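You operate a simulated robot arm through the tools that you are given. There is no shell and no other tool. Be economical: measure what you need, move in short steps, check, and stop when the job is done.

Carry out the task below with a simulated robot arm. There is one attempt and no reset: what you move stays moved.

TASK
Press the brass bush flush into the bearing housing and put the housing in its tray.
Fine: the arbor table ends out again, the ram up.

It is judged by the outcome, as a careful person would: the job done as asked, and still so three seconds after it is handed in. It fails if anything else is knocked over, pushed out of place, dropped, spilled or broken.

THE ROBOT
A 7-joint arm with a two-finger parallel gripper, fixed in place. Base frame: the origin is at the foot of the arm, x ahead of it, y to its left, z up; the work surface is at about z = 850. Lengths are in mm, angles in degrees, forces in N, time in s.
With the tool pointing down near the work surface it reaches from about 240 to 680 mm from the base axis. Its first joint turns from -66.0 to 66.0 degrees. Payload 2.4 kg.
Tool frame: the origin (TCP) lies between the finger pads and is the grasp point; the fingertips stand 30 mm ahead of it; z points along the fingers, y is the line along which they close. The gripper opens to 94 mm. The fingers are 28 mm wide and 10 mm thick; the gripper's body (50 by 96 mm) begins 55 mm behind the TCP.
Orientation is told as [roll, pitch, yaw] about the base's x, y, z axes, in that order, counted from this pose: with the fingers straight down and closing along the base's y, the tool's x points along the base's -x, its y along +y and its z along -z.

THE INTERFACE
- The arm moves only by the tool jog_arm. Its arguments are lists of equal length, an entry for each row: "dr": the turn, a rotation vector about the tool's x, y, z in degrees, a list of three; "translation": the shift along the tool's x, y, z in mm, a list of three; "gripper": the gripper command, from -1 (shut) to 1 (fully open), values between in proportion. In form: {"dr": [[rx, ry, rz], ...], "translation": [[tx, ty, tz], ...], "gripper": [gripper, ...]}. A call has 1 to 8 rows; each row shifts and turns the commanded pose from where the row before left it, along the tool's axes as they then stand. A row lasts 0.2 s, in which the tool goes at most 50 mm and 8.6 degrees; a call with a longer step from one row to the next is refused whole, and so is a gripper value outside its range. A pose out of reach is approached as far as the arm can. The call stops where the force on the tool passes 60 N (or 10 N more than at its start, if that is more) or the arm is blocked; 0.2 s more then pass. The fingers move at their own pace (about 153 mm/s each) and stop on an object; they squeeze with about 32 N. The grip force told is the motor's: it shows also when the fingers shut on nothing. Time passes only in rows, and 0.2 s behind the last, so rows that do not move let the fingers close. It gives the time, the measured TCP pose, the force on the tool (base axes), the opening and the grip force at its end, in the units of the frame above (readings bear some noise).
- Cameras (640 x 400 px; columns grow to the right, rows downward): "scene" is fixed at [42.2, 469.1, 1463.8]; the picture's right is [-0.76, -0.65, 0.00], its down [-0.23, 0.28, -0.93] and it looks along [0.60, -0.71, -0.36] (base axes); focal length 344 px, centre (320, 200). "wrist" rides on the gripper at [-37, 0, -58] in the tool frame; the picture's right is [0.00, -1.00, 0.00], its down [0.97, 0.00, -0.24] and it looks along [0.24, 0.00, 0.97] (tool axes); focal length 218 px, centre (320, 200).
- capture(camera): a new picture of that camera. No time passes.
- point_at(camera, pixels): for up to 12 pixels [column, row] of the newest picture of that camera ("zoom" is the newest enlarged one), the place [x, y, z] in the base frame of the surface seen there, good to about 3 mm. No time passes.
- zoom(camera, box): a new picture of the part [left, top, right, bottom] of that camera's present view, enlarged. No time passes.
- close_job(): hands the job in; it is judged then, once.

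Work in short steps. Measure before you move; look again where a grasp or a placing could have gone wrong, and mend it. You have 80 turns and 54 pictures in all, those below and enlarged ones among them. Open the gripper and draw the arm clear of the work before you hand the job in, unless the task says otherwise; then end with one line.

The tools are called after "Call:" as a command line: name --argument value ..., lists and objects as JSON in quotes. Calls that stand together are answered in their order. jog_arm: Moves the arm, as the interface text tells. Its arguments: {"type":"object","properties":{"dr":{"type":"array"},"translation":{"type":"array"},"gripper":{"type":"array"}},"required":["dr","translation","gripper"]} The other tools are called the same way: capture (camera) takes a picture; point_at (camera, pixels) gives the place of the surface under pixels of a picture; zoom (camera, box) takes an enlarged picture of a part of a camera's view; close_job () hands the job in.

At the start:

```text
time: 0.0
tool_pos: [390.4, -132.4, 1322.2]
ee_rot: [0.0, 0.0, 0.0]
contact_force: [0.0, -0.5, -0.9]
gripper_width: 94.1
grasp_force: 0.0
```

scene: 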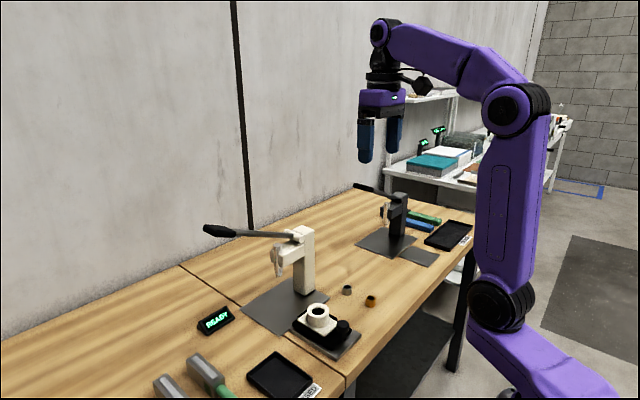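
wrist: 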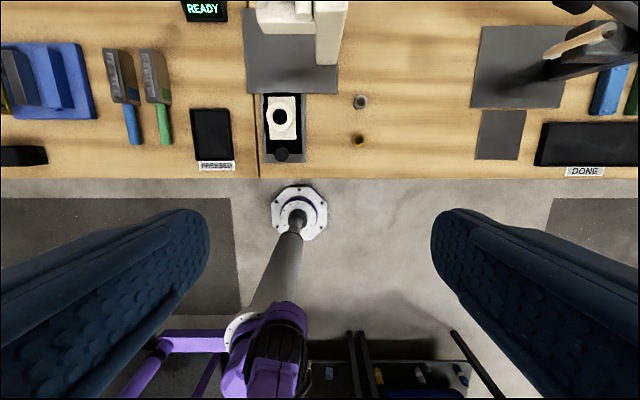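

The pictures show a light press with its table pulled out and a housing on it, two bushes near (347,290) and (370,300), and trays. I'll enlarge these areas.

Call:
zoom --camera "scene" --box '[190, 210, 400, 400]'

Call:
zoom --camera "wrist" --box '[170, 0, 400, 180]'

Call:
zoom --camera "scene" --box '[340, 170, 490, 280]'

```text
2.11 times, centred on (295, 305) of scene
```

zoom: 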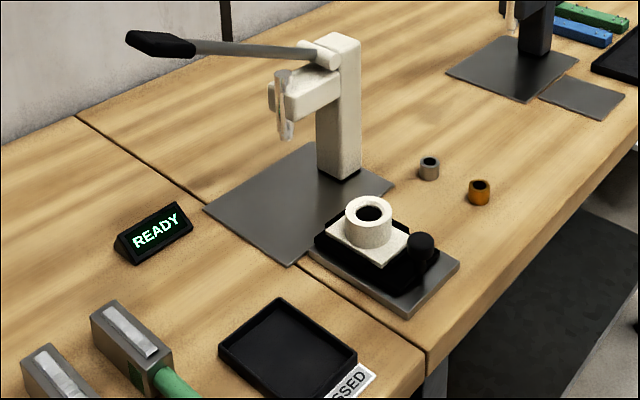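

```text
2.22 times, centred on (285, 90) of wrist
```

zoom: 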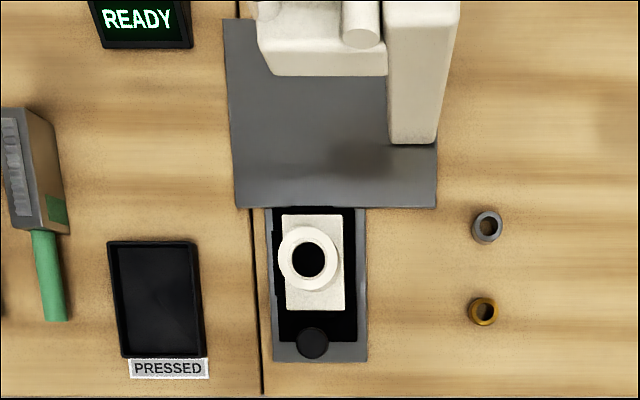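

```text
3.64 times, centred on (415, 225) of scene
```

zoom: 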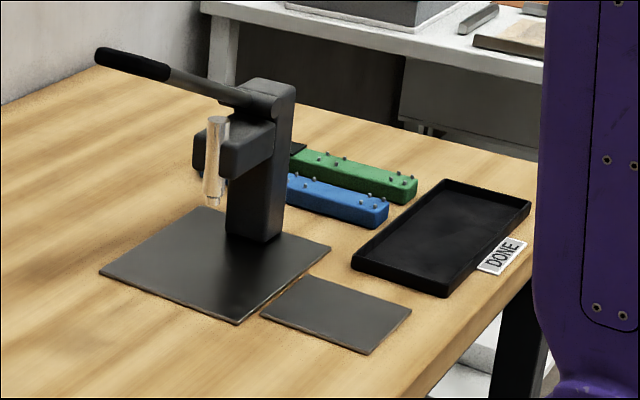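

Now I measure the key places in both original views.

Call:
point_at --camera "wrist" --pixels '[[280, 117], [273, 102], [282, 154], [264, 96], [305, 160], [359, 141], [344, 112], [361, 102], [211, 134], [194, 108], [231, 158], [305, 120]]'

Call:
point_at --camera "scene" --pixels '[[210, 230], [225, 233], [250, 234], [290, 236], [283, 245], [284, 270], [300, 232], [318, 310], [343, 325], [371, 297], [347, 287], [280, 375]]'

Call:
zoom --camera "scene" --box '[280, 270, 400, 370]'

Call:
zoom --camera "scene" --box '[195, 210, 335, 310]'

```text
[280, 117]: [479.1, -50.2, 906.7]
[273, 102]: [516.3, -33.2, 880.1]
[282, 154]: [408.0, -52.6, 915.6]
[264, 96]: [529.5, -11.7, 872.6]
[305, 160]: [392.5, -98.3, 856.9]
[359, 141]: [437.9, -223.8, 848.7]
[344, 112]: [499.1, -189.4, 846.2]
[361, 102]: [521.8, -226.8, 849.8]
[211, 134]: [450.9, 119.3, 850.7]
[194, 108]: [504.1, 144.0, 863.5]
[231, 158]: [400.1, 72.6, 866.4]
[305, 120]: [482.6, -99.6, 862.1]
```

```text
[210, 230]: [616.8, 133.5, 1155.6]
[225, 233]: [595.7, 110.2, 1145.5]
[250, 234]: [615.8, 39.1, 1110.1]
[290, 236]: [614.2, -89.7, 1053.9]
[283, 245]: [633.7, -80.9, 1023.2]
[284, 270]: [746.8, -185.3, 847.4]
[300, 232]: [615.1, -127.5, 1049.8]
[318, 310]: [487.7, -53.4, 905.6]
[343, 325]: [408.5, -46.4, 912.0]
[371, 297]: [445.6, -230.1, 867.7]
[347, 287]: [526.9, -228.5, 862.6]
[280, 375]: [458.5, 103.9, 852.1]
```

```text
4.00 times, centred on (340, 320) of scene
```

zoom: 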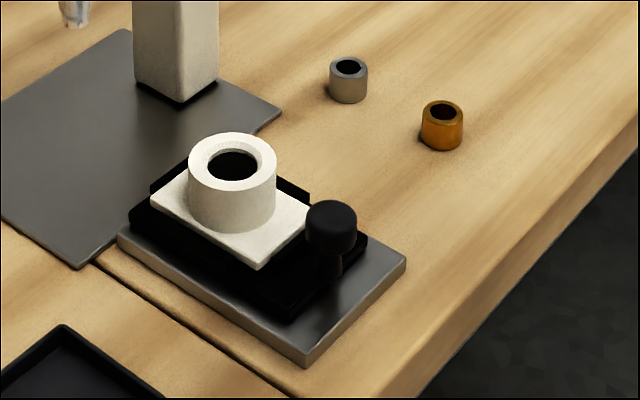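

```text
4.00 times, centred on (265, 260) of scene
```

zoom: 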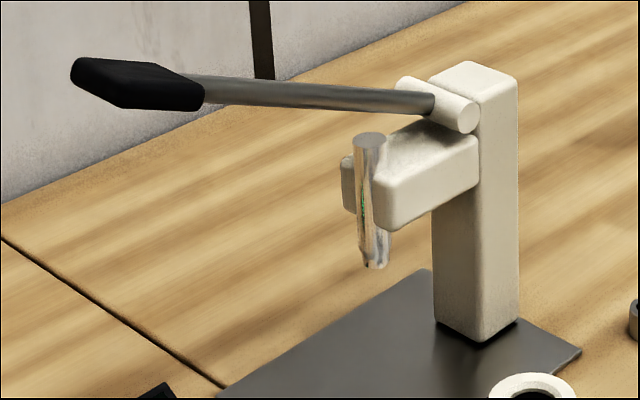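

The brass bush is at about (446,-228). I move above it to z≈1060 for a close look, fingers open.

Call:
jog_arm --dr '[[0, 0, 0], [0, 0, 0], [0, 0, 0], [0, 0, 0], [0, 0, 0], [0, 0, 0]]' --translation '[[-5, -16, 43], [-5, -16, 43], [-5, -16, 43], [-5, -16, 43], [-5, -16, 43], [-5, -16, 43]]' --gripper '[1, 1, 1, 1, 1, 1]'

Call:
capture --camera "wrist"

Call:
zoom --camera "wrist" --box '[200, 60, 440, 210]'

```text
time: 1.4
tool_pos: [419.4, -225.8, 1061.0]
ee_rot: [-0.1, -0.2, 0.1]
contact_force: [0.3, 0.2, 0.9]
gripper_width: 94.1
grasp_force: 0.1
```

```text
46 pictures are left
```

wrist: 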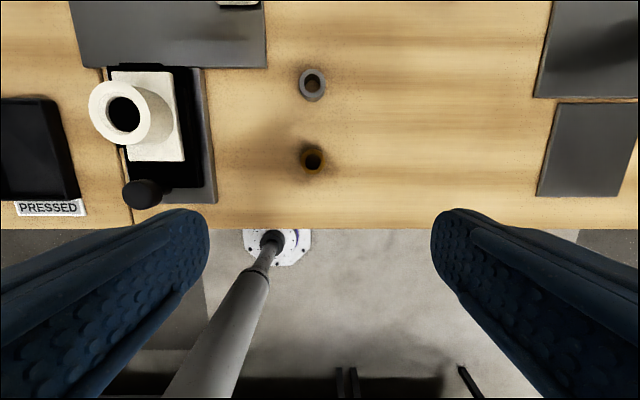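

```text
2.67 times, centred on (320, 135) of wrist
```

zoom: 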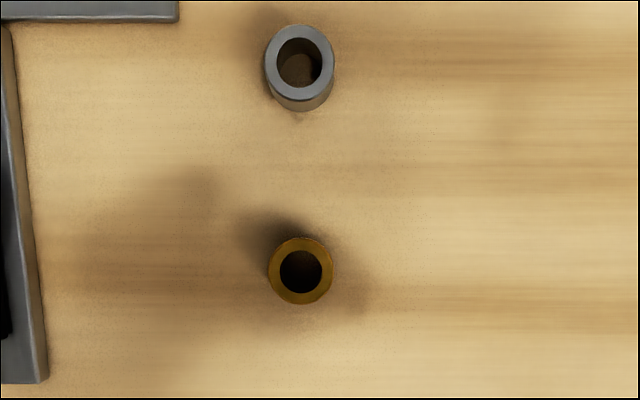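

I measure the bush rim and the housing rim from this view.

Call:
point_at --camera "zoom" --pixels '[[273, 271], [328, 271], [300, 245], [300, 298], [400, 271]]'

Call:
point_at --camera "wrist" --pixels '[[97, 114], [149, 114], [124, 88], [124, 140], [124, 114], [165, 130], [140, 155], [190, 130], [210, 130], [145, 192], [143, 202], [116, 77]]'

```text
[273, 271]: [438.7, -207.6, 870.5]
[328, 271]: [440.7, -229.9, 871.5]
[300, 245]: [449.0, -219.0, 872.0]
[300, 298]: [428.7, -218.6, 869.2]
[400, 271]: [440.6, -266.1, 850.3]
```

```text
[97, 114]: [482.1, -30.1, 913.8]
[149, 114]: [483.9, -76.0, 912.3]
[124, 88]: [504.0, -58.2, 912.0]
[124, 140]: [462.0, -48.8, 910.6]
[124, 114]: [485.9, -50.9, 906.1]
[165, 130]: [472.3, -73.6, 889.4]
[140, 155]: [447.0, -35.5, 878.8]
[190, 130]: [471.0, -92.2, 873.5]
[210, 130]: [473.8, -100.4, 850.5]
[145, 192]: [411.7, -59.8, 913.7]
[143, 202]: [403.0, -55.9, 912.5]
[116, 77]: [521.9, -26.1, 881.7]
```

Bush centre ≈ (440,-219), top ≈ 871. I move over it to z≈930 and check the alignment.

Call:
jog_arm --dr '[[0, 0, 0], [0, 0, 0], [0, 0, 0], [0, 0, 0]]' --translation '[[-5, 1.7, 33], [-5, 1.7, 33], [-5, 1.7, 33], [-5, 1.7, 32]]' --gripper '[1, 1, 1, 1]'

Call:
capture --camera "wrist"

```text
time: 2.4
tool_pos: [440.6, -220.2, 931.5]
ee_rot: [-0.1, 0.0, 0.0]
contact_force: [-0.2, -0.1, -0.6]
gripper_width: 94.1
grasp_force: 0.0
```

```text
44 pictures are left
```

wrist: 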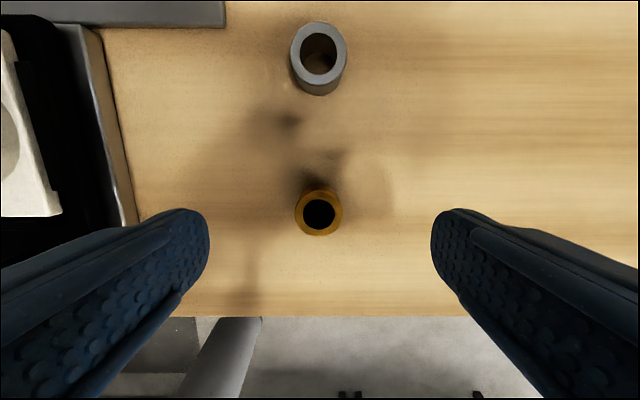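

The bush centre at pixel (319,211) works out to (442,-220), so the alignment is good. I descend to z≈889 and close.

Call:
jog_arm --dr '[[0, 0, 0], [0, 0, 0], [0, 0, 0], [0, 0, 0], [0, 0, 0]]' --translation '[[-1, 0.3, 22], [0, 0, 20], [0, 0, 0], [0, 0, 0], [0, 0, 0]]' --gripper '[1, 1, -1, -1, -1]'

Call:
capture --camera "wrist"

```text
time: 3.6
tool_pos: [441.0, -221.1, 889.8]
ee_rot: [0.0, 0.0, 0.0]
contact_force: [-0.7, -0.7, -0.5]
gripper_width: 26.5
grasp_force: 32.3
```

```text
43 pictures are left
```

wrist: 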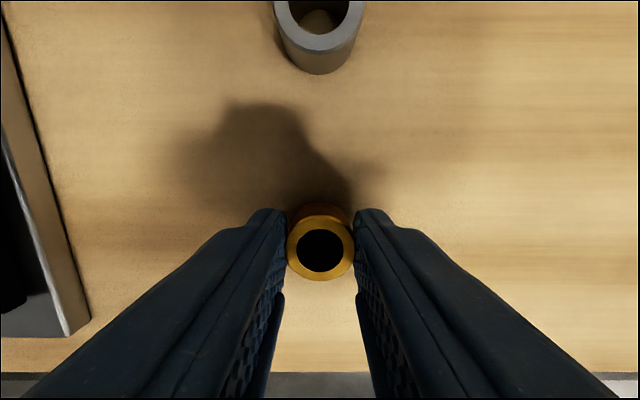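

The grip holds at 26.5 mm. I lift, move toward the housing and look down at its bore.

Call:
jog_arm --dr '[[0, 0, 0], [0, 0, 0], [0, 0, 0], [0, 0, 0], [0, 0, 0], [0, 0, 0], [0, 0, 0]]' --translation '[[0, 0, -30], [0, 0, -45], [0, 0, -45], [-10, 42, 0], [-10, 42, 0], [-10, 42, 0], [-10, 42, 0]]' --gripper '[-1, -1, -1, -1, -1, -1, -1]'

Call:
capture --camera "wrist"

Call:
capture --camera "scene"

```text
time: 5.2
tool_pos: [481.6, -52.2, 1009.6]
ee_rot: [0.0, 0.0, 0.0]
contact_force: [-0.5, -0.6, -0.8]
gripper_width: 26.4
grasp_force: 31.7
```

```text
42 pictures are left
```

wrist: 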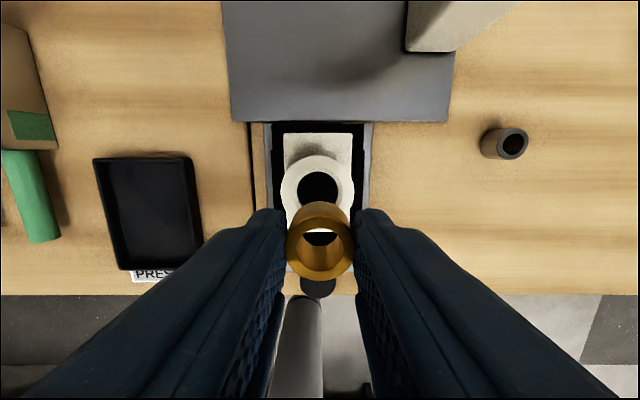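

```text
41 pictures are left
```

scene: 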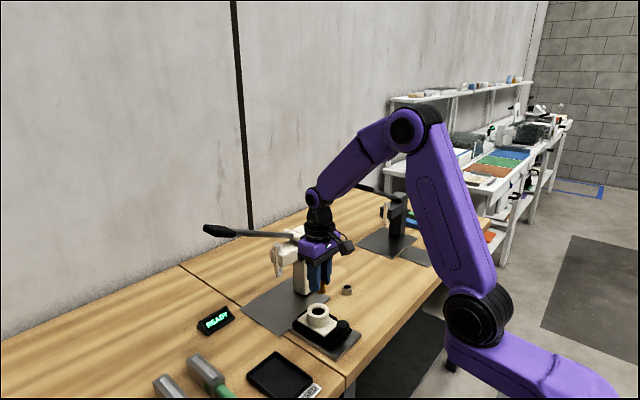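

Zooming on the bush and bore to measure their offset.

Call:
zoom --camera "wrist" --box '[256, 120, 384, 300]'

Call:
point_at --camera "wrist" --pixels '[[289, 187], [346, 187], [317, 163], [319, 188]]'

```text
2.22 times, centred on (320, 210) of wrist
```

zoom: 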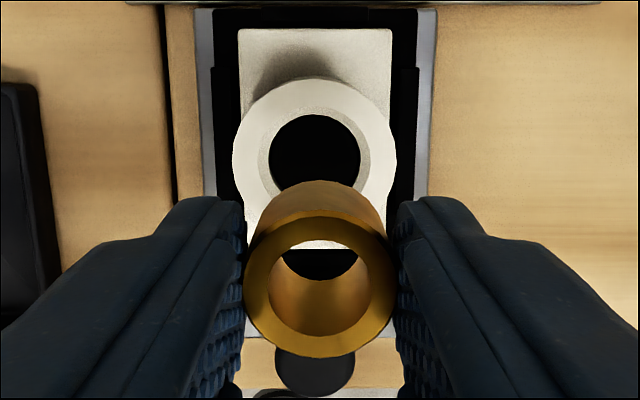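

```text
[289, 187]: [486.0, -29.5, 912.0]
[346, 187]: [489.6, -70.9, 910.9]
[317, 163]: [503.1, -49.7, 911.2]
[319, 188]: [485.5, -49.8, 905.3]
```

Boss centre ≈ (486.9,-50.5) and bush centre ≈ (480.5,-52.4). I shift by the difference, descend to leave about 10 mm clearance, and check.

Call:
jog_arm --dr '[[0, 0, 0], [0, 0, 0], [0, 0, 0]]' --translation '[[-6.4, 1.9, 0], [0, 0, 25], [0, 0, 22]]' --gripper '[-1, -1, -1]'

Call:
zoom --camera "wrist" --box '[256, 120, 384, 300]'

Call:
zoom --camera "scene" --box '[270, 250, 370, 350]'

```text
time: 6.0
tool_pos: [487.3, -50.6, 963.7]
ee_rot: [-0.1, -0.1, 0.0]
contact_force: [-1.3, -0.6, -1.0]
gripper_width: 26.6
grasp_force: 32.3
```

```text
2.22 times, centred on (320, 210) of wrist
```

zoom: 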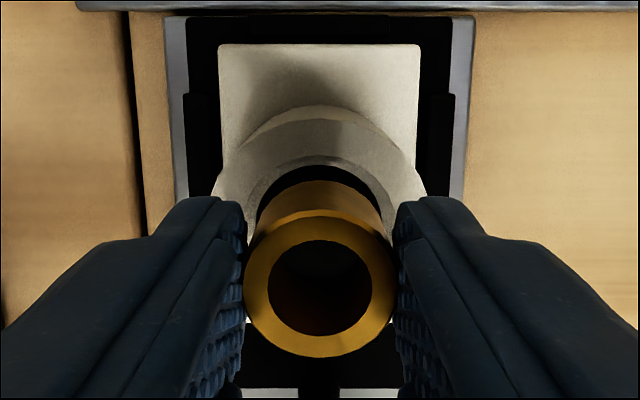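

```text
4.00 times, centred on (320, 300) of scene
```

zoom: 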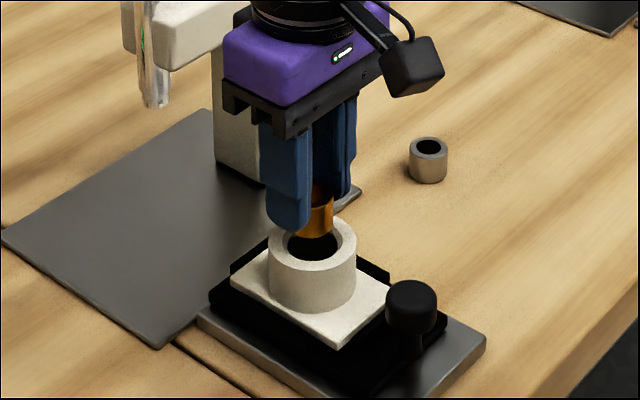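

The boss and bush look centred sideways at column ~320. I lower by 8 mm more and look from the fixed camera.

Call:
jog_arm --dr '[[0, 0, 0]]' --translation '[[0, 0, 8]]' --gripper '[-1]'

Call:
zoom --camera "scene" --box '[290, 280, 350, 340]'

Call:
zoom --camera "wrist" --box '[256, 120, 384, 300]'

```text
time: 6.4
tool_pos: [487.7, -49.8, 954.5]
ee_rot: [0.0, 0.0, -0.1]
contact_force: [1.2, -0.2, -0.1]
gripper_width: 26.7
grasp_force: 31.8
```

```text
6.67 times, centred on (320, 310) of scene
```

zoom: 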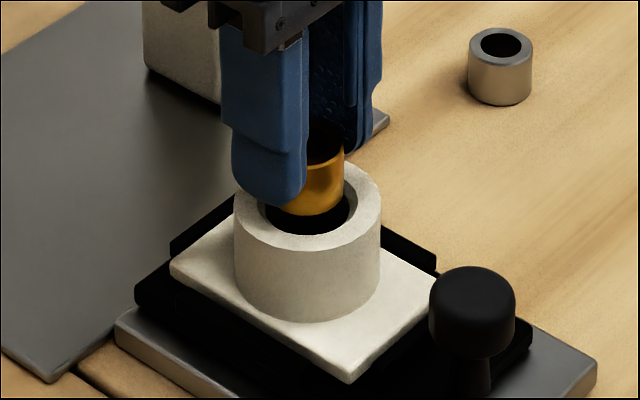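

```text
2.22 times, centred on (320, 210) of wrist
```

zoom: 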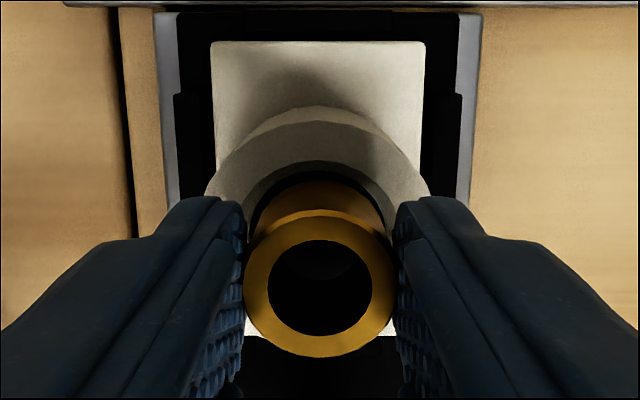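

The bush sits over the mouth, needing about +0.8 y and +1 x. The mouth is wider than the bush, so I lower in small steps and watch the force.

Call:
jog_arm --dr '[[0, 0, 0], [0, 0, 0], [0, 0, 0]]' --translation '[[-1, 0.7, 1], [0, 0, 2], [0, 0, 2]]' --gripper '[-1, -1, -1]'

Call:
zoom --camera "scene" --box '[290, 280, 350, 340]'

```text
time: 7.2
tool_pos: [488.9, -49.7, 950.3]
ee_rot: [0.0, 0.0, 0.2]
contact_force: [0.9, -0.8, -1.3]
gripper_width: 26.5
grasp_force: 32.0
```

```text
6.67 times, centred on (320, 310) of scene
```

zoom: 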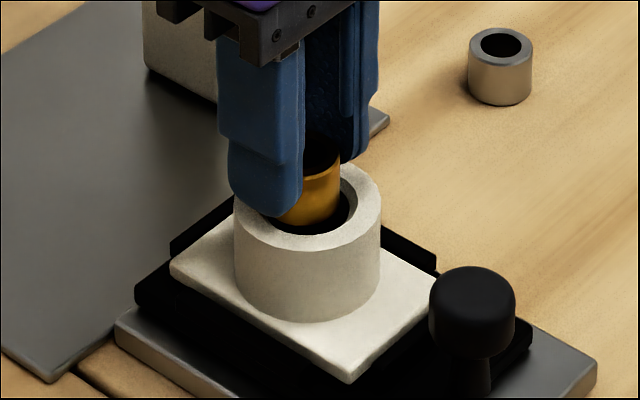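

No contact yet. I continue down in 1.5 mm steps.

Call:
jog_arm --dr '[[0, 0, 0], [0, 0, 0], [0, 0, 0]]' --translation '[[0.5, -0.4, 1.5], [0, 0, 1.5], [0, 0, 0]]' --gripper '[-1, -1, -1]'

Call:
zoom --camera "scene" --box '[290, 280, 350, 340]'

Call:
zoom --camera "wrist" --box '[256, 120, 384, 300]'

```text
time: 8.0
tool_pos: [489.3, -50.1, 948.7]
ee_rot: [0.0, -0.3, 0.1]
contact_force: [1.5, 3.7, 18.0]
gripper_width: 26.4
grasp_force: 32.4
```

```text
6.67 times, centred on (320, 310) of scene
```

zoom: 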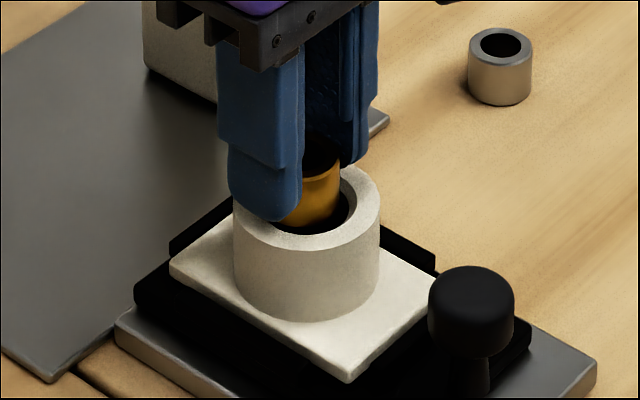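

```text
2.22 times, centred on (320, 210) of wrist
```

zoom: 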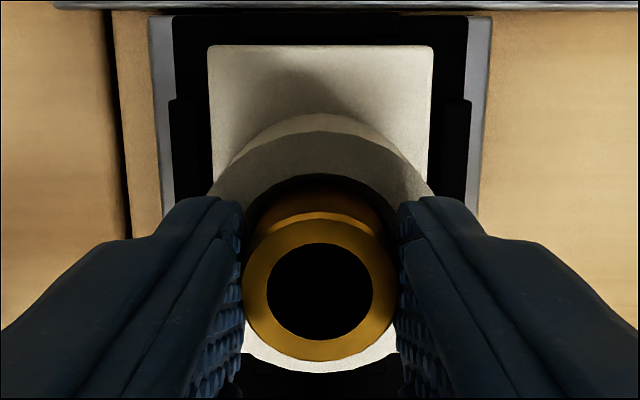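

Contact at 18 N upward with a little +y force. I ease +y slightly and press a little to see whether it settles deeper.

Call:
jog_arm --dr '[[0, 0, 0], [0, 0, 0], [0, 0, 0]]' --translation '[[-0.3, 0.8, 0], [0, 0, 1], [0, 0, 0]]' --gripper '[-1, -1, -1]'

```text
time: 8.8
tool_pos: [488.5, -49.8, 947.1]
ee_rot: [-0.1, -0.1, -0.1]
contact_force: [3.8, -0.7, 10.4]
gripper_width: 26.7
grasp_force: 32.2
```

It went deeper with less force. I nudge +x and continue.

Call:
jog_arm --dr '[[0, 0, 0], [0, 0, 0], [0, 0, 0]]' --translation '[[-0.7, 0, 0], [0, 0, 1], [0, 0, 0]]' --gripper '[-1, -1, -1]'

Call:
zoom --camera "scene" --box '[290, 280, 350, 340]'

```text
time: 9.6
tool_pos: [488.0, -50.1, 945.8]
ee_rot: [0.0, 0.1, 0.1]
contact_force: [0.1, -2.5, 9.1]
gripper_width: 27.0
grasp_force: 31.8
```

```text
6.67 times, centred on (320, 310) of scene
```

zoom: 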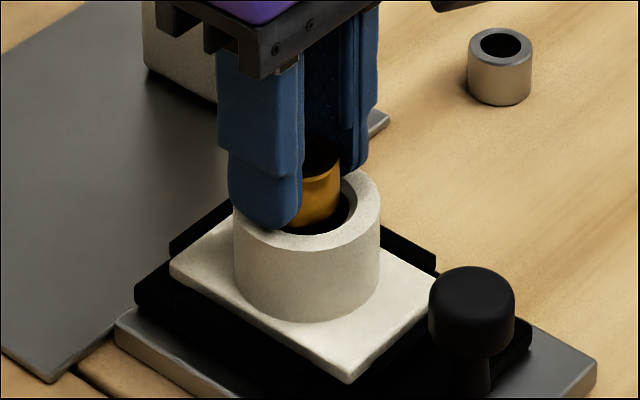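

Still sinking at about 9 N; fingertips are ~4 mm above the boss. I go 1.5 mm more.

Call:
jog_arm --dr '[[0, 0, 0], [0, 0, 0], [0, 0, 0]]' --translation '[[0, -0.3, 0.8], [0, 0, 0.8], [0, 0, 0]]' --gripper '[-1, -1, -1]'

Call:
zoom --camera "wrist" --box '[256, 120, 384, 300]'

```text
time: 10.4
tool_pos: [489.7, -50.2, 943.5]
ee_rot: [0.0, -0.1, 0.1]
contact_force: [0.8, -0.2, 9.3]
gripper_width: 26.7
grasp_force: 32.2
```

```text
2.22 times, centred on (320, 210) of wrist
```

zoom: 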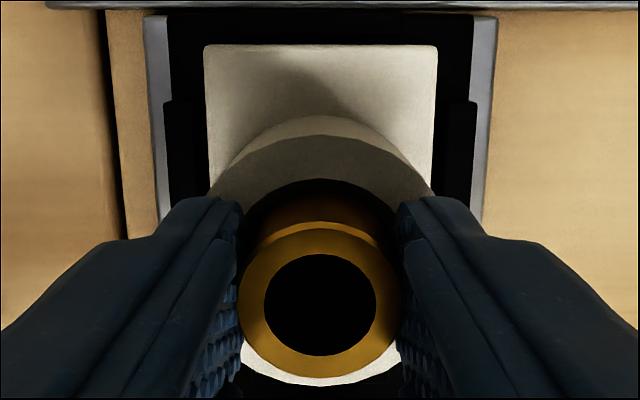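

The bush rim grew in the picture, so it is now slipping up in the pads. It is seated in the lead-in, so I release, rise and look.

Call:
jog_arm --dr '[[0, 0, 0], [0, 0, 0], [0, 0, 0], [0, 0, 0], [0, 0, 0]]' --translation '[[0, 0, -0.8], [0, 0, 0], [0, 0, 0], [0, 0, -30], [0, 0, -40]]' --gripper '[-0.2, 0.2, 0.2, 0.2, 0.2]'

Call:
zoom --camera "wrist" --box '[224, 100, 416, 250]'

Call:
zoom --camera "scene" --box '[290, 280, 350, 340]'

```text
time: 11.6
tool_pos: [489.5, -50.4, 1016.0]
ee_rot: [0.0, 0.0, 0.0]
contact_force: [-0.8, 0.9, -0.1]
gripper_width: 56.4
grasp_force: 0.0
```

```text
2.67 times, centred on (320, 175) of wrist
```

zoom: 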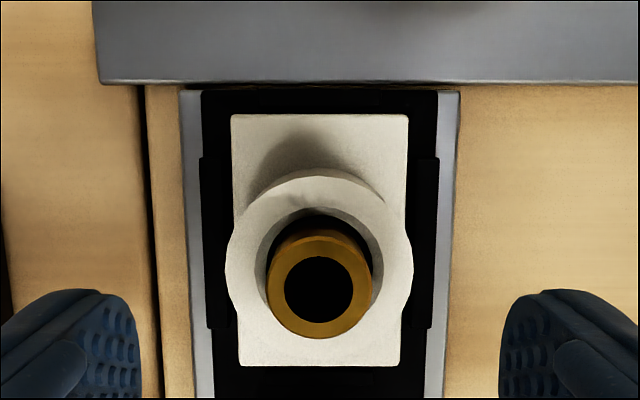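

```text
6.67 times, centred on (320, 310) of scene
```

zoom: 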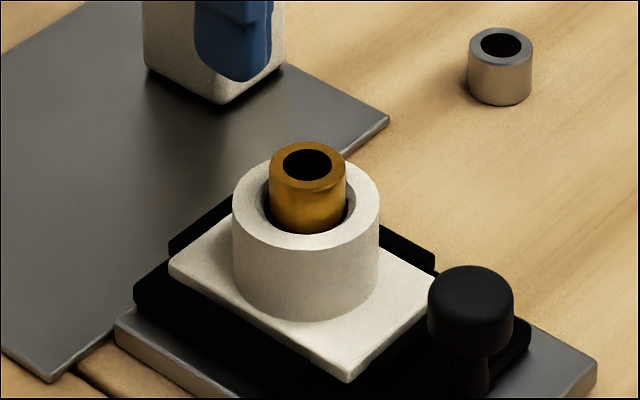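

The bush stands upright, centred in the mouth. Now I measure the ram, lever and knob positions.

Call:
zoom --camera "scene" --box '[195, 210, 335, 310]'

Call:
point_at --camera "zoom" --pixels '[[370, 142], [372, 200], [374, 260], [360, 230], [388, 230], [130, 85], [190, 92], [85, 70], [320, 98], [450, 112], [345, 180], [430, 200]]'

Call:
capture --camera "scene"

Call:
point_at --camera "scene" --pixels '[[319, 296], [319, 312], [344, 324], [342, 328], [299, 315], [335, 354], [360, 330], [325, 336]]'

```text
4.00 times, centred on (265, 260) of scene
```

zoom: 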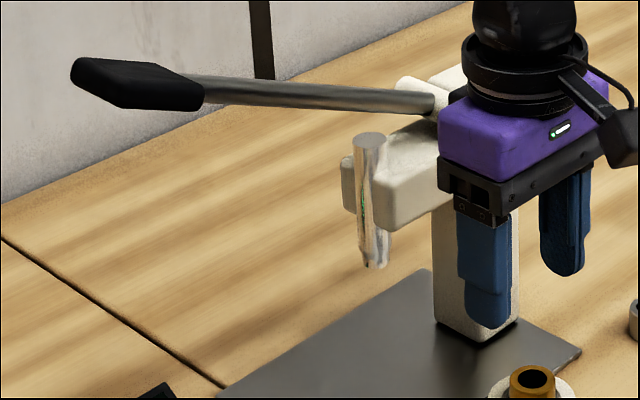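

```text
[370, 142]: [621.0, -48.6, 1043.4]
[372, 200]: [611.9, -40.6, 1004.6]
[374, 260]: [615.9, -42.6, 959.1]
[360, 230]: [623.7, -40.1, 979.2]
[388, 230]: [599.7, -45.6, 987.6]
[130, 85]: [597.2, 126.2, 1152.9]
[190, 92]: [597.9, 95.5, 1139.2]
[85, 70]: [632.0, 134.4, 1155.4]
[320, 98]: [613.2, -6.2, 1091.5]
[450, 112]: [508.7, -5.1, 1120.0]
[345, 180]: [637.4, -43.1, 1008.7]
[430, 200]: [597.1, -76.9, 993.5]
```

```text
27 pictures are left
```

scene: 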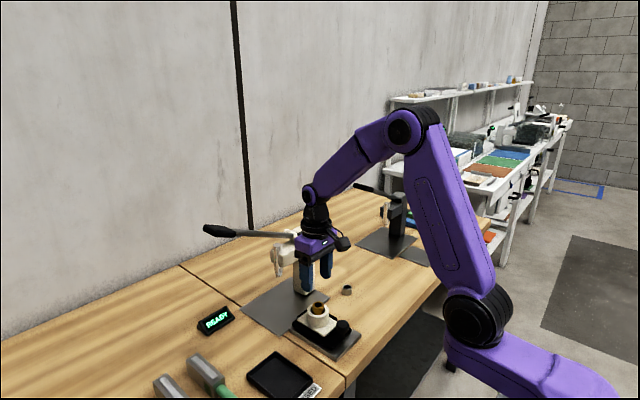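

```text
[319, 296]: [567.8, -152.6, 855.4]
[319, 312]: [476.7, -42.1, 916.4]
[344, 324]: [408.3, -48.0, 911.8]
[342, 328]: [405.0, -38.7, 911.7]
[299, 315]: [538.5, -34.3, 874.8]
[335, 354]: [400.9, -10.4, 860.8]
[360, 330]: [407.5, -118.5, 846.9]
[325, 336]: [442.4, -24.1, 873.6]
```

Ram axis ≈ (615,-46) with its tip at z≈958. The table must travel ~125 mm in +x, so I close the fingers and move to the near side of the knob to look.

Call:
jog_arm --dr '[[0, 0, 0], [0, 0, 0], [0, 0, 0], [0, 0, 0]]' --translation '[[33, -1, 0], [33, -1, 0], [33, -1, 0], [27, 0, 0]]' --gripper '[-1, -1, -1, -1]'

Call:
capture --camera "wrist"

Call:
point_at --camera "wrist" --pixels '[[320, 75], [320, 150], [320, 185], [320, 195], [300, 180], [340, 180], [320, 20], [320, 40]]'

```text
time: 12.6
tool_pos: [362.3, -53.9, 1014.3]
ee_rot: [0.0, -0.1, 0.0]
contact_force: [0.3, -0.8, 0.3]
gripper_width: 0.1
grasp_force: 31.8
```

```text
26 pictures are left
```

wrist: 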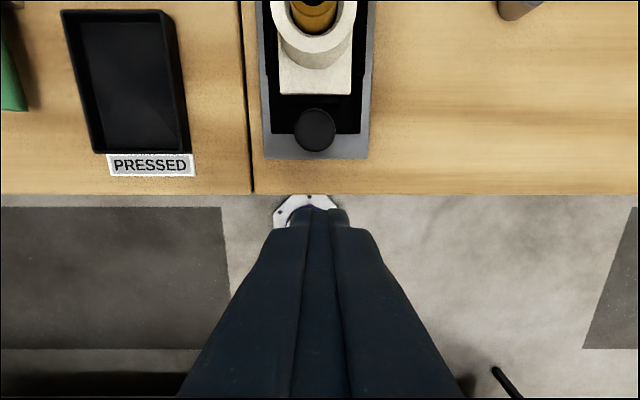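

```text
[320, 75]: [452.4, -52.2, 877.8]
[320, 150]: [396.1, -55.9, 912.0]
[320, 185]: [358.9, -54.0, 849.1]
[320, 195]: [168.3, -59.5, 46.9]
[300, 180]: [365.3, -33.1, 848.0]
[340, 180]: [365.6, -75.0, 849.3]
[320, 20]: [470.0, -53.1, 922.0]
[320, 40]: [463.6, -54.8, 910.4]
```

The knob's near edge is at x≈394, centre y≈-52. I descend behind it at x≈364 to z≈925.

Call:
jog_arm --dr '[[0, 0, 0], [0, 0, 0], [0, 0, 0]]' --translation '[[0, 2.2, 30], [0, 0, 30], [0, 0, 29]]' --gripper '[-1, -1, -1]'

Call:
jog_arm --dr '[[0, 0, 0], [0, 0, 0], [0, 0, 0], [0, 0, 0], [0, 0, 0]]' --translation '[[-6, 0, 0], [-6, 0, 0], [-6, 0, 0], [-5, 0, 0], [-5, 0, 0]]' --gripper '[-1, -1, -1, -1, -1]'

Call:
zoom --camera "scene" --box '[230, 260, 390, 360]'

```text
time: 13.4
tool_pos: [362.7, -50.6, 924.8]
ee_rot: [0.0, -0.1, 0.0]
contact_force: [-0.1, 0.2, 0.3]
gripper_width: 0.0
grasp_force: 32.3
```

```text
time: 14.6
tool_pos: [391.2, -51.6, 926.0]
ee_rot: [-0.1, 0.0, 0.0]
contact_force: [-1.1, -1.6, 0.8]
gripper_width: 0.3
grasp_force: 32.0
```

```text
4.00 times, centred on (310, 310) of scene
```

zoom: 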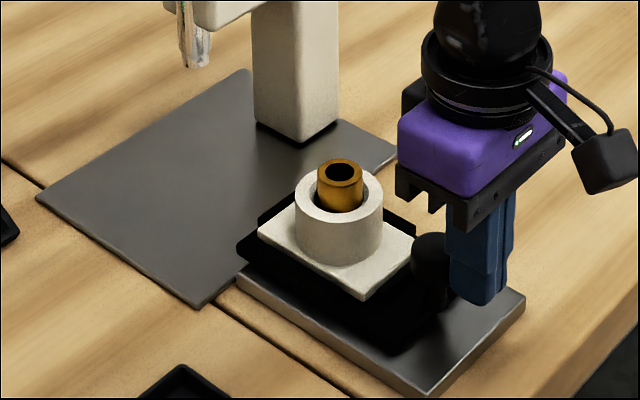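

The table slides freely with the knob. I keep pushing.

Call:
jog_arm --dr '[[0, 0, 0], [0, 0, 0], [0, 0, 0], [0, 0, 0], [0, 0, 0], [0, 0, 0], [0, 0, 0], [0, 0, 0]]' --translation '[[-6, 0, 0], [-6, 0, 0], [-7, 0, 0], [-7, 0, 0], [-7, 0, 0], [-7, 0, 0], [-7, 0, 0], [-6, 0, 0]]' --gripper '[-1, -1, -1, -1, -1, -1, -1, -1]'

Call:
jog_arm --dr '[[0, 0, 0], [0, 0, 0], [0, 0, 0], [0, 0, 0], [0, 0, 0], [0, 0, 0], [0, 0, 0], [0, 0, 0]]' --translation '[[-6, 0, 0], [-6, 0, 0], [-6, 0, 0], [-6, 0, 0], [-6, 0, 0], [-5, 0, 0], [-5, 0, 0], [-4, 0, 0]]' --gripper '[-1, -1, -1, -1, -1, -1, -1, -1]'

Call:
zoom --camera "scene" --box '[220, 220, 380, 320]'

```text
time: 16.4
tool_pos: [445.6, -50.1, 926.2]
ee_rot: [0.0, -0.1, -0.1]
contact_force: [-1.0, -1.1, 0.9]
gripper_width: 0.1
grasp_force: 31.9
```

```text
time: 18.2
tool_pos: [488.6, -50.3, 925.6]
ee_rot: [0.0, -0.1, 0.1]
contact_force: [-2.1, 0.6, 0.0]
gripper_width: 0.2
grasp_force: 31.2
```

```text
4.00 times, centred on (300, 270) of scene
```

zoom: 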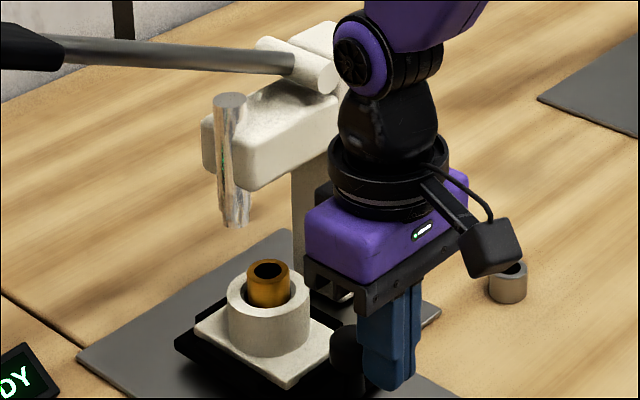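

The housing is nearing the ram, now ~20–25 mm short. I continue in smaller steps, watching for the stop.

Call:
jog_arm --dr '[[0, 0, 0], [0, 0, 0], [0, 0, 0], [0, 0, 0], [0, 0, 0]]' --translation '[[-4, 0, 0], [-3, 0, 0], [-3, 0, 0], [-3, 0, 0], [-2, 0, 0]]' --gripper '[-1, -1, -1, -1, -1]'

Call:
zoom --camera "scene" --box '[220, 220, 380, 320]'

```text
time: 19.4
tool_pos: [502.1, -50.7, 926.5]
ee_rot: [-0.1, 0.0, 0.0]
contact_force: [-1.4, -0.4, 0.5]
gripper_width: 0.2
grasp_force: 32.8
```

```text
4.00 times, centred on (300, 270) of scene
```

zoom: 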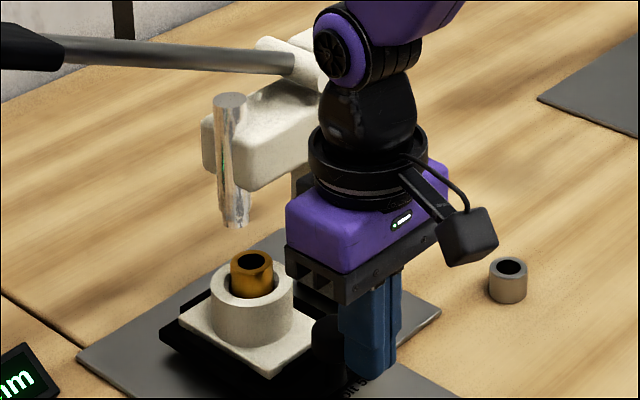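

The sign now shows a reading in mm, so I zoom on it.

Call:
zoom --camera "scene" --box '[180, 280, 300, 355]'

```text
5.33 times, centred on (240, 318) of scene
```

zoom: 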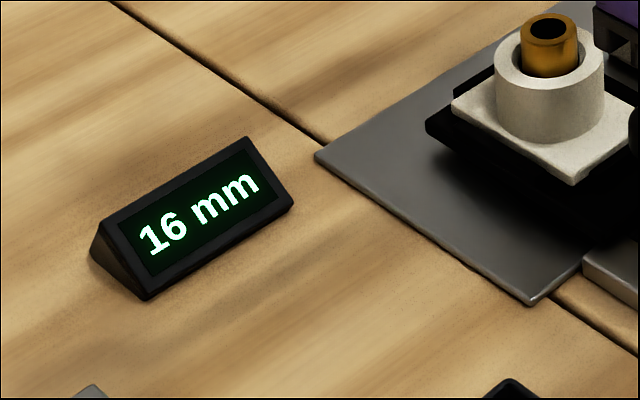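

It reads 16 mm, which is either the remaining travel or the bush's proud height. I push 8 mm more and read it again.

Call:
jog_arm --dr '[[0, 0, 0], [0, 0, 0], [0, 0, 0], [0, 0, 0]]' --translation '[[-2, 0, 0], [-2, 0, 0], [-2, 0, 0], [-2, 0, 0]]' --gripper '[-1, -1, -1, -1]'

Call:
zoom --camera "scene" --box '[190, 230, 350, 350]'

```text
time: 20.4
tool_pos: [511.1, -51.3, 924.7]
ee_rot: [0.1, 0.0, 0.0]
contact_force: [-2.5, -0.5, -0.3]
gripper_width: 0.4
grasp_force: 31.7
```

```text
3.33 times, centred on (270, 290) of scene
```

zoom: 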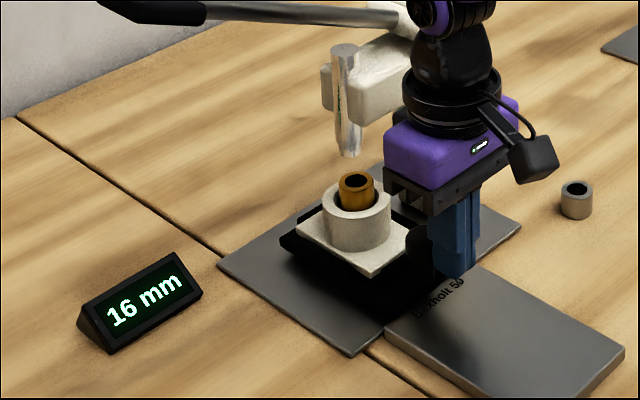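

It still reads 16 mm, so it shows how proud the bush is. The bush is still ~8 mm short of the ram axis, so I push on gently to the stop.

Call:
jog_arm --dr '[[0, 0, 0], [0, 0, 0], [0, 0, 0], [0, 0, 0]]' --translation '[[-2, 0, 0], [-2, 0, 0], [-1.5, 0, 0], [-1, 0, 0]]' --gripper '[-1, -1, -1, -1]'

Call:
zoom --camera "scene" --box '[250, 230, 350, 330]'

```text
time: 21.4
tool_pos: [515.5, -50.6, 924.6]
ee_rot: [0.0, 0.2, 0.0]
contact_force: [-11.4, -1.3, 4.1]
gripper_width: 0.1
grasp_force: 32.0
```

```text
4.00 times, centred on (300, 280) of scene
```

zoom: 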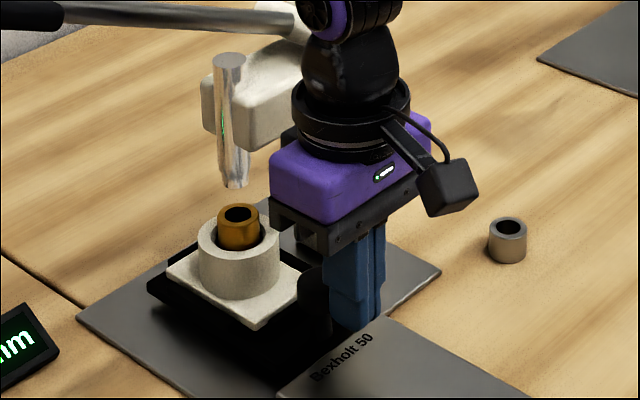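

The force is -11 N and the bush at (239,211) is right under the ram at (236,183), so the table is at its stop. I confirm with a 1.5 mm push.

Call:
jog_arm --dr '[[0, 0, 0], [0, 0, 0]]' --translation '[[-1.5, 0, 0], [0, 0, 0]]' --gripper '[-1, -1]'

```text
time: 22.0
tool_pos: [516.7, -50.4, 924.4]
ee_rot: [0.0, 0.5, -0.1]
contact_force: [-22.3, -1.8, 7.4]
gripper_width: 0.2
grasp_force: 31.9
```

At the stop. I back the fingers away from the knob and rise clear.

Call:
jog_arm --dr '[[0, 0, 0], [0, 0, 0], [0, 0, 0], [0, 0, 0], [0, 0, 0], [0, 0, 0], [0, 0, 0], [0, 0, 0]]' --translation '[[8, 0, 0], [45, 0, 0], [0, 0, -48], [0, 0, -48], [0, 0, -48], [0, 0, -48], [0, 0, -48], [0, 0, -48]]' --gripper '[-1, -1, -1, -1, -1, -1, -1, -1]'

Call:
jog_arm --dr '[[0, 0, 0], [0, 0, 0], [0, 0, 0], [0, 0, 0], [0, 0, 0], [0, 0, 0], [0, 0, 0]]' --translation '[[0, 40, 0], [0, 40, 0], [0, 40, 0], [0, 40, 0], [-30, 0, 0], [-35, 0, 0], [-35, 0, 0]]' --gripper '[-1, -1, -1, -1, -1, -1, -1]'

Call:
capture --camera "wrist"

Call:
capture --camera "scene"

```text
time: 23.8
tool_pos: [466.5, -49.6, 1215.3]
ee_rot: [0.0, -0.1, 0.1]
contact_force: [0.2, 0.0, -0.1]
gripper_width: 0.0
grasp_force: 32.0
```

```text
time: 25.4
tool_pos: [566.6, 110.7, 1212.8]
ee_rot: [-0.1, 0.0, 0.0]
contact_force: [0.1, 0.2, 0.8]
gripper_width: 0.2
grasp_force: 32.3
```

```text
19 pictures are left
```

wrist: 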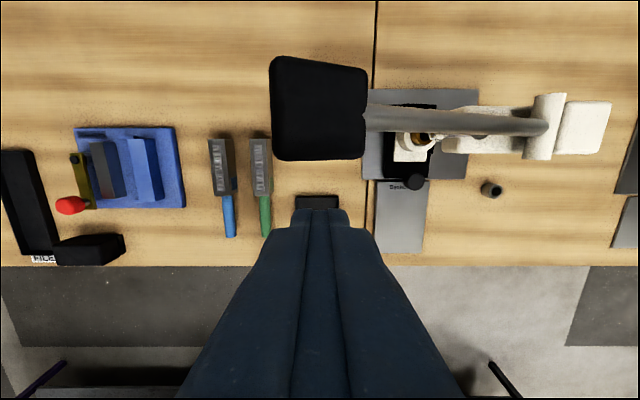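

```text
18 pictures are left
```

scene: 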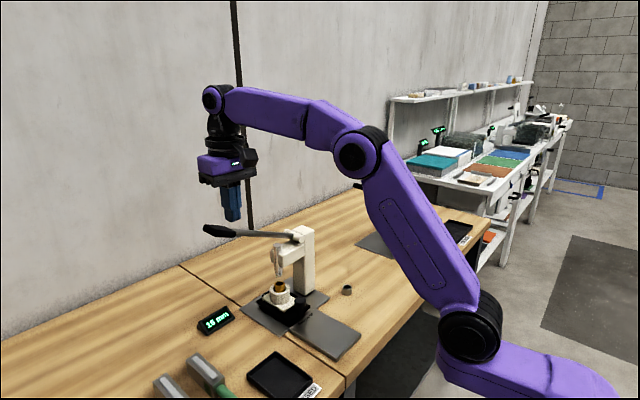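

Call:
point_at --camera "wrist" --pixels '[[276, 105], [320, 75], [320, 105], [320, 150], [355, 105], [380, 118], [430, 122], [500, 125], [545, 127]]'

```text
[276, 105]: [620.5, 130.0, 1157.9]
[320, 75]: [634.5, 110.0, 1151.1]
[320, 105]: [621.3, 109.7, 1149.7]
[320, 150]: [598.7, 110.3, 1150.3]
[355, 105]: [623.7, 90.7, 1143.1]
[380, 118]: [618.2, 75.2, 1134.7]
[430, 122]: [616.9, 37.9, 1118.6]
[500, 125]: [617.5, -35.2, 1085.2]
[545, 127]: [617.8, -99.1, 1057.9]
```

The grip spans x 597–637, y 86–135, top z≈1150 at y=110. I position at (617,116) just above it and start down.

Call:
jog_arm --dr '[[0, 0, 0], [0, 0, 0], [0, 0, 0], [0, 0, 0], [0, 0, 0]]' --translation '[[-25, 5, 0], [-25, 0, 0], [0, 0, 20], [0, 0, 10], [0, 0, 10]]' --gripper '[-1, -1, -1, -1, -1]'

```text
time: 26.6
tool_pos: [603.1, 110.5, 1173.7]
ee_rot: [0.0, 0.0, -0.1]
contact_force: [0.2, 0.2, 0.7]
gripper_width: 0.0
grasp_force: 31.6
out of reach, approached as far as the arm can: row 2
```

The arm reached x=603, which still overlaps the grip, and the lever is already yielding with almost no force. I push down in steps.

Call:
jog_arm --dr '[[0, 0, 0], [0, 0, 0], [0, 0, 0], [0, 0, 0]]' --translation '[[0, 0, 10], [0, 0, 10], [0, 0, 10], [0, 0, 10]]' --gripper '[-1, -1, -1, -1]'

Call:
zoom --camera "scene" --box '[180, 180, 340, 340]'

```text
time: 27.6
tool_pos: [601.9, 112.0, 1133.0]
ee_rot: [0.0, -0.1, 0.1]
contact_force: [0.8, 1.0, 1.7]
gripper_width: 0.2
grasp_force: 32.5
```

```text
2.50 times, centred on (260, 260) of scene
```

zoom: 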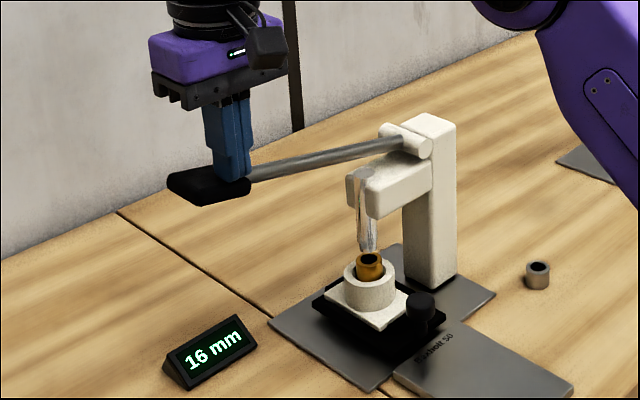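

The ram is nearing the bush. I continue with smaller steps and a bit more +x.

Call:
jog_arm --dr '[[0, 0, 0], [0, 0, 0], [0, 0, 0], [0, 0, 0]]' --translation '[[-4, 0, 6], [-4, 0, 6], [0, 0, 6], [0, 0, 6]]' --gripper '[-1, -1, -1, -1]'

Call:
zoom --camera "scene" --box '[180, 200, 340, 340]'

```text
time: 28.6
tool_pos: [611.7, 110.9, 1108.2]
ee_rot: [0.0, -0.1, 0.1]
contact_force: [-0.1, 1.3, 2.5]
gripper_width: 0.1
grasp_force: 32.3
```

```text
2.86 times, centred on (260, 270) of scene
```

zoom: 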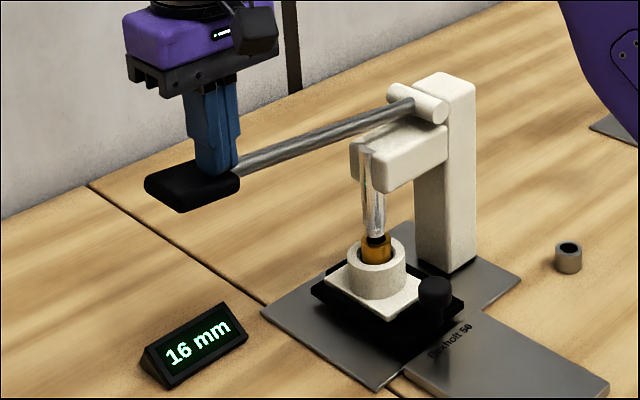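

Ram is touching or entering the bush. I continue down.

Call:
jog_arm --dr '[[0, 0, 0], [0, 0, 0], [0, 0, 0], [0, 0, 0]]' --translation '[[-3, 0, 5], [0, 0, 5], [0, 0, 5], [0, 0, 5]]' --gripper '[-1, -1, -1, -1]'

Call:
zoom --camera "scene" --box '[180, 200, 340, 340]'

```text
time: 29.6
tool_pos: [614.5, 111.4, 1088.1]
ee_rot: [0.0, -0.1, 0.1]
contact_force: [-0.3, 1.3, 1.3]
gripper_width: 0.0
grasp_force: 31.6
```

```text
2.86 times, centred on (260, 270) of scene
```

zoom: 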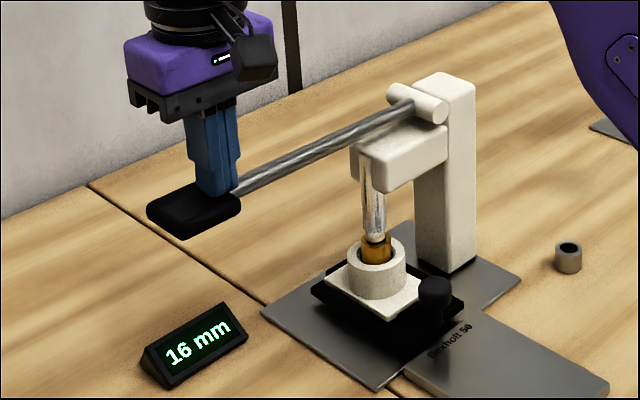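

The ram shoulder is about at the bush rim. I go on in 4 mm steps, watching the force.

Call:
jog_arm --dr '[[0, 0, 0], [0, 0, 0], [0, 0, 0], [0, 0, 0]]' --translation '[[0, 0, 4], [0, 0, 4], [0, 0, 4], [0, 0, 4]]' --gripper '[-1, -1, -1, -1]'

Call:
zoom --camera "scene" --box '[180, 200, 340, 340]'

```text
time: 30.6
tool_pos: [614.2, 110.4, 1073.4]
ee_rot: [0.1, -0.2, 0.1]
contact_force: [3.1, 3.1, 8.5]
gripper_width: 0.0
grasp_force: 32.0
```

```text
2.86 times, centred on (260, 270) of scene
```

zoom: 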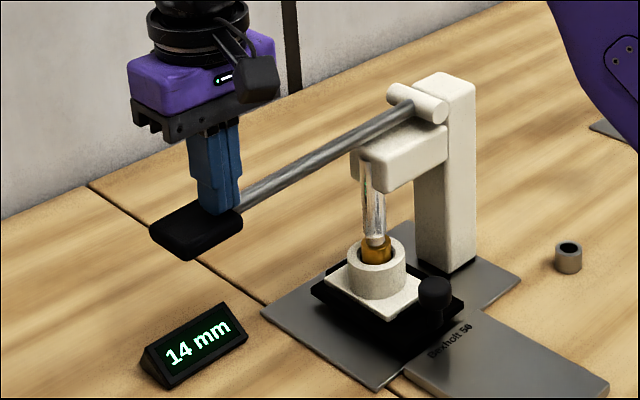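

It reads 14 mm and the press force is only 8 N. I press 28 mm more at the lever.

Call:
jog_arm --dr '[[0, 0, 0], [0, 0, 0], [0, 0, 0], [0, 0, 0], [0, 0, 0], [0, 0, 0], [0, 0, 0]]' --translation '[[0, 0, 4], [0, 0, 4], [0, 0, 4], [0, 0, 4], [0, 0, 4], [0, 0, 4], [0, 0, 4]]' --gripper '[-1, -1, -1, -1, -1, -1, -1]'

Call:
zoom --camera "scene" --box '[180, 200, 340, 340]'

```text
time: 32.2
tool_pos: [614.4, 109.3, 1046.8]
ee_rot: [-0.1, -0.1, -0.1]
contact_force: [2.8, -2.5, 12.9]
gripper_width: 0.0
grasp_force: 31.8
```

```text
2.86 times, centred on (260, 270) of scene
```

zoom: 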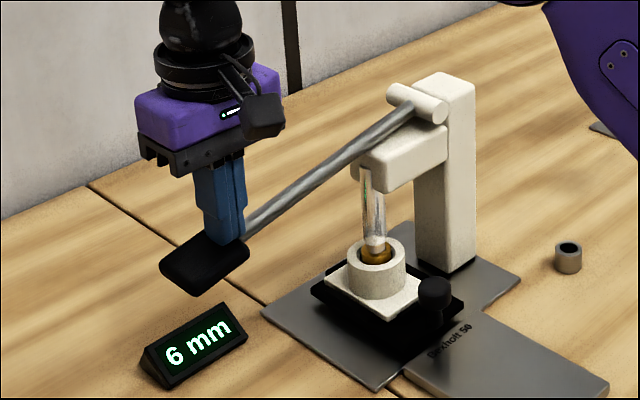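

It reads 6 mm at about 3.3:1. I press 15 mm more.

Call:
jog_arm --dr '[[0, 0, 0], [0, 0, 0], [0, 0, 0], [0, 0, 0], [0, 0, 0]]' --translation '[[0, 0, 3], [0, 0, 3], [0, 0, 3], [0, 0, 3], [0, 0, 3]]' --gripper '[-1, -1, -1, -1, -1]'

Call:
zoom --camera "scene" --box '[180, 200, 340, 340]'

```text
time: 33.4
tool_pos: [613.4, 111.5, 1032.0]
ee_rot: [0.0, 0.0, 0.0]
contact_force: [-0.1, -8.2, 13.9]
gripper_width: 0.0
grasp_force: 32.0
```

```text
2.86 times, centred on (260, 270) of scene
```

zoom: 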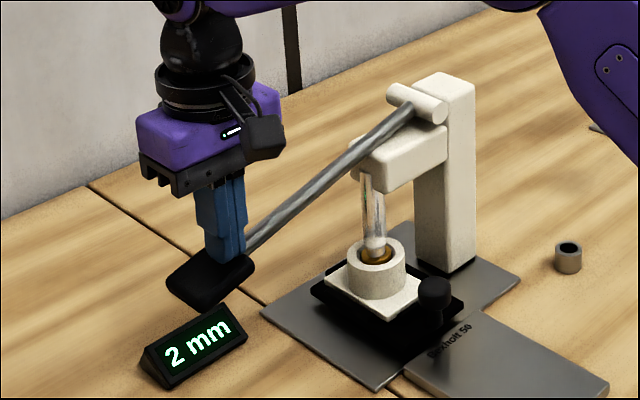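

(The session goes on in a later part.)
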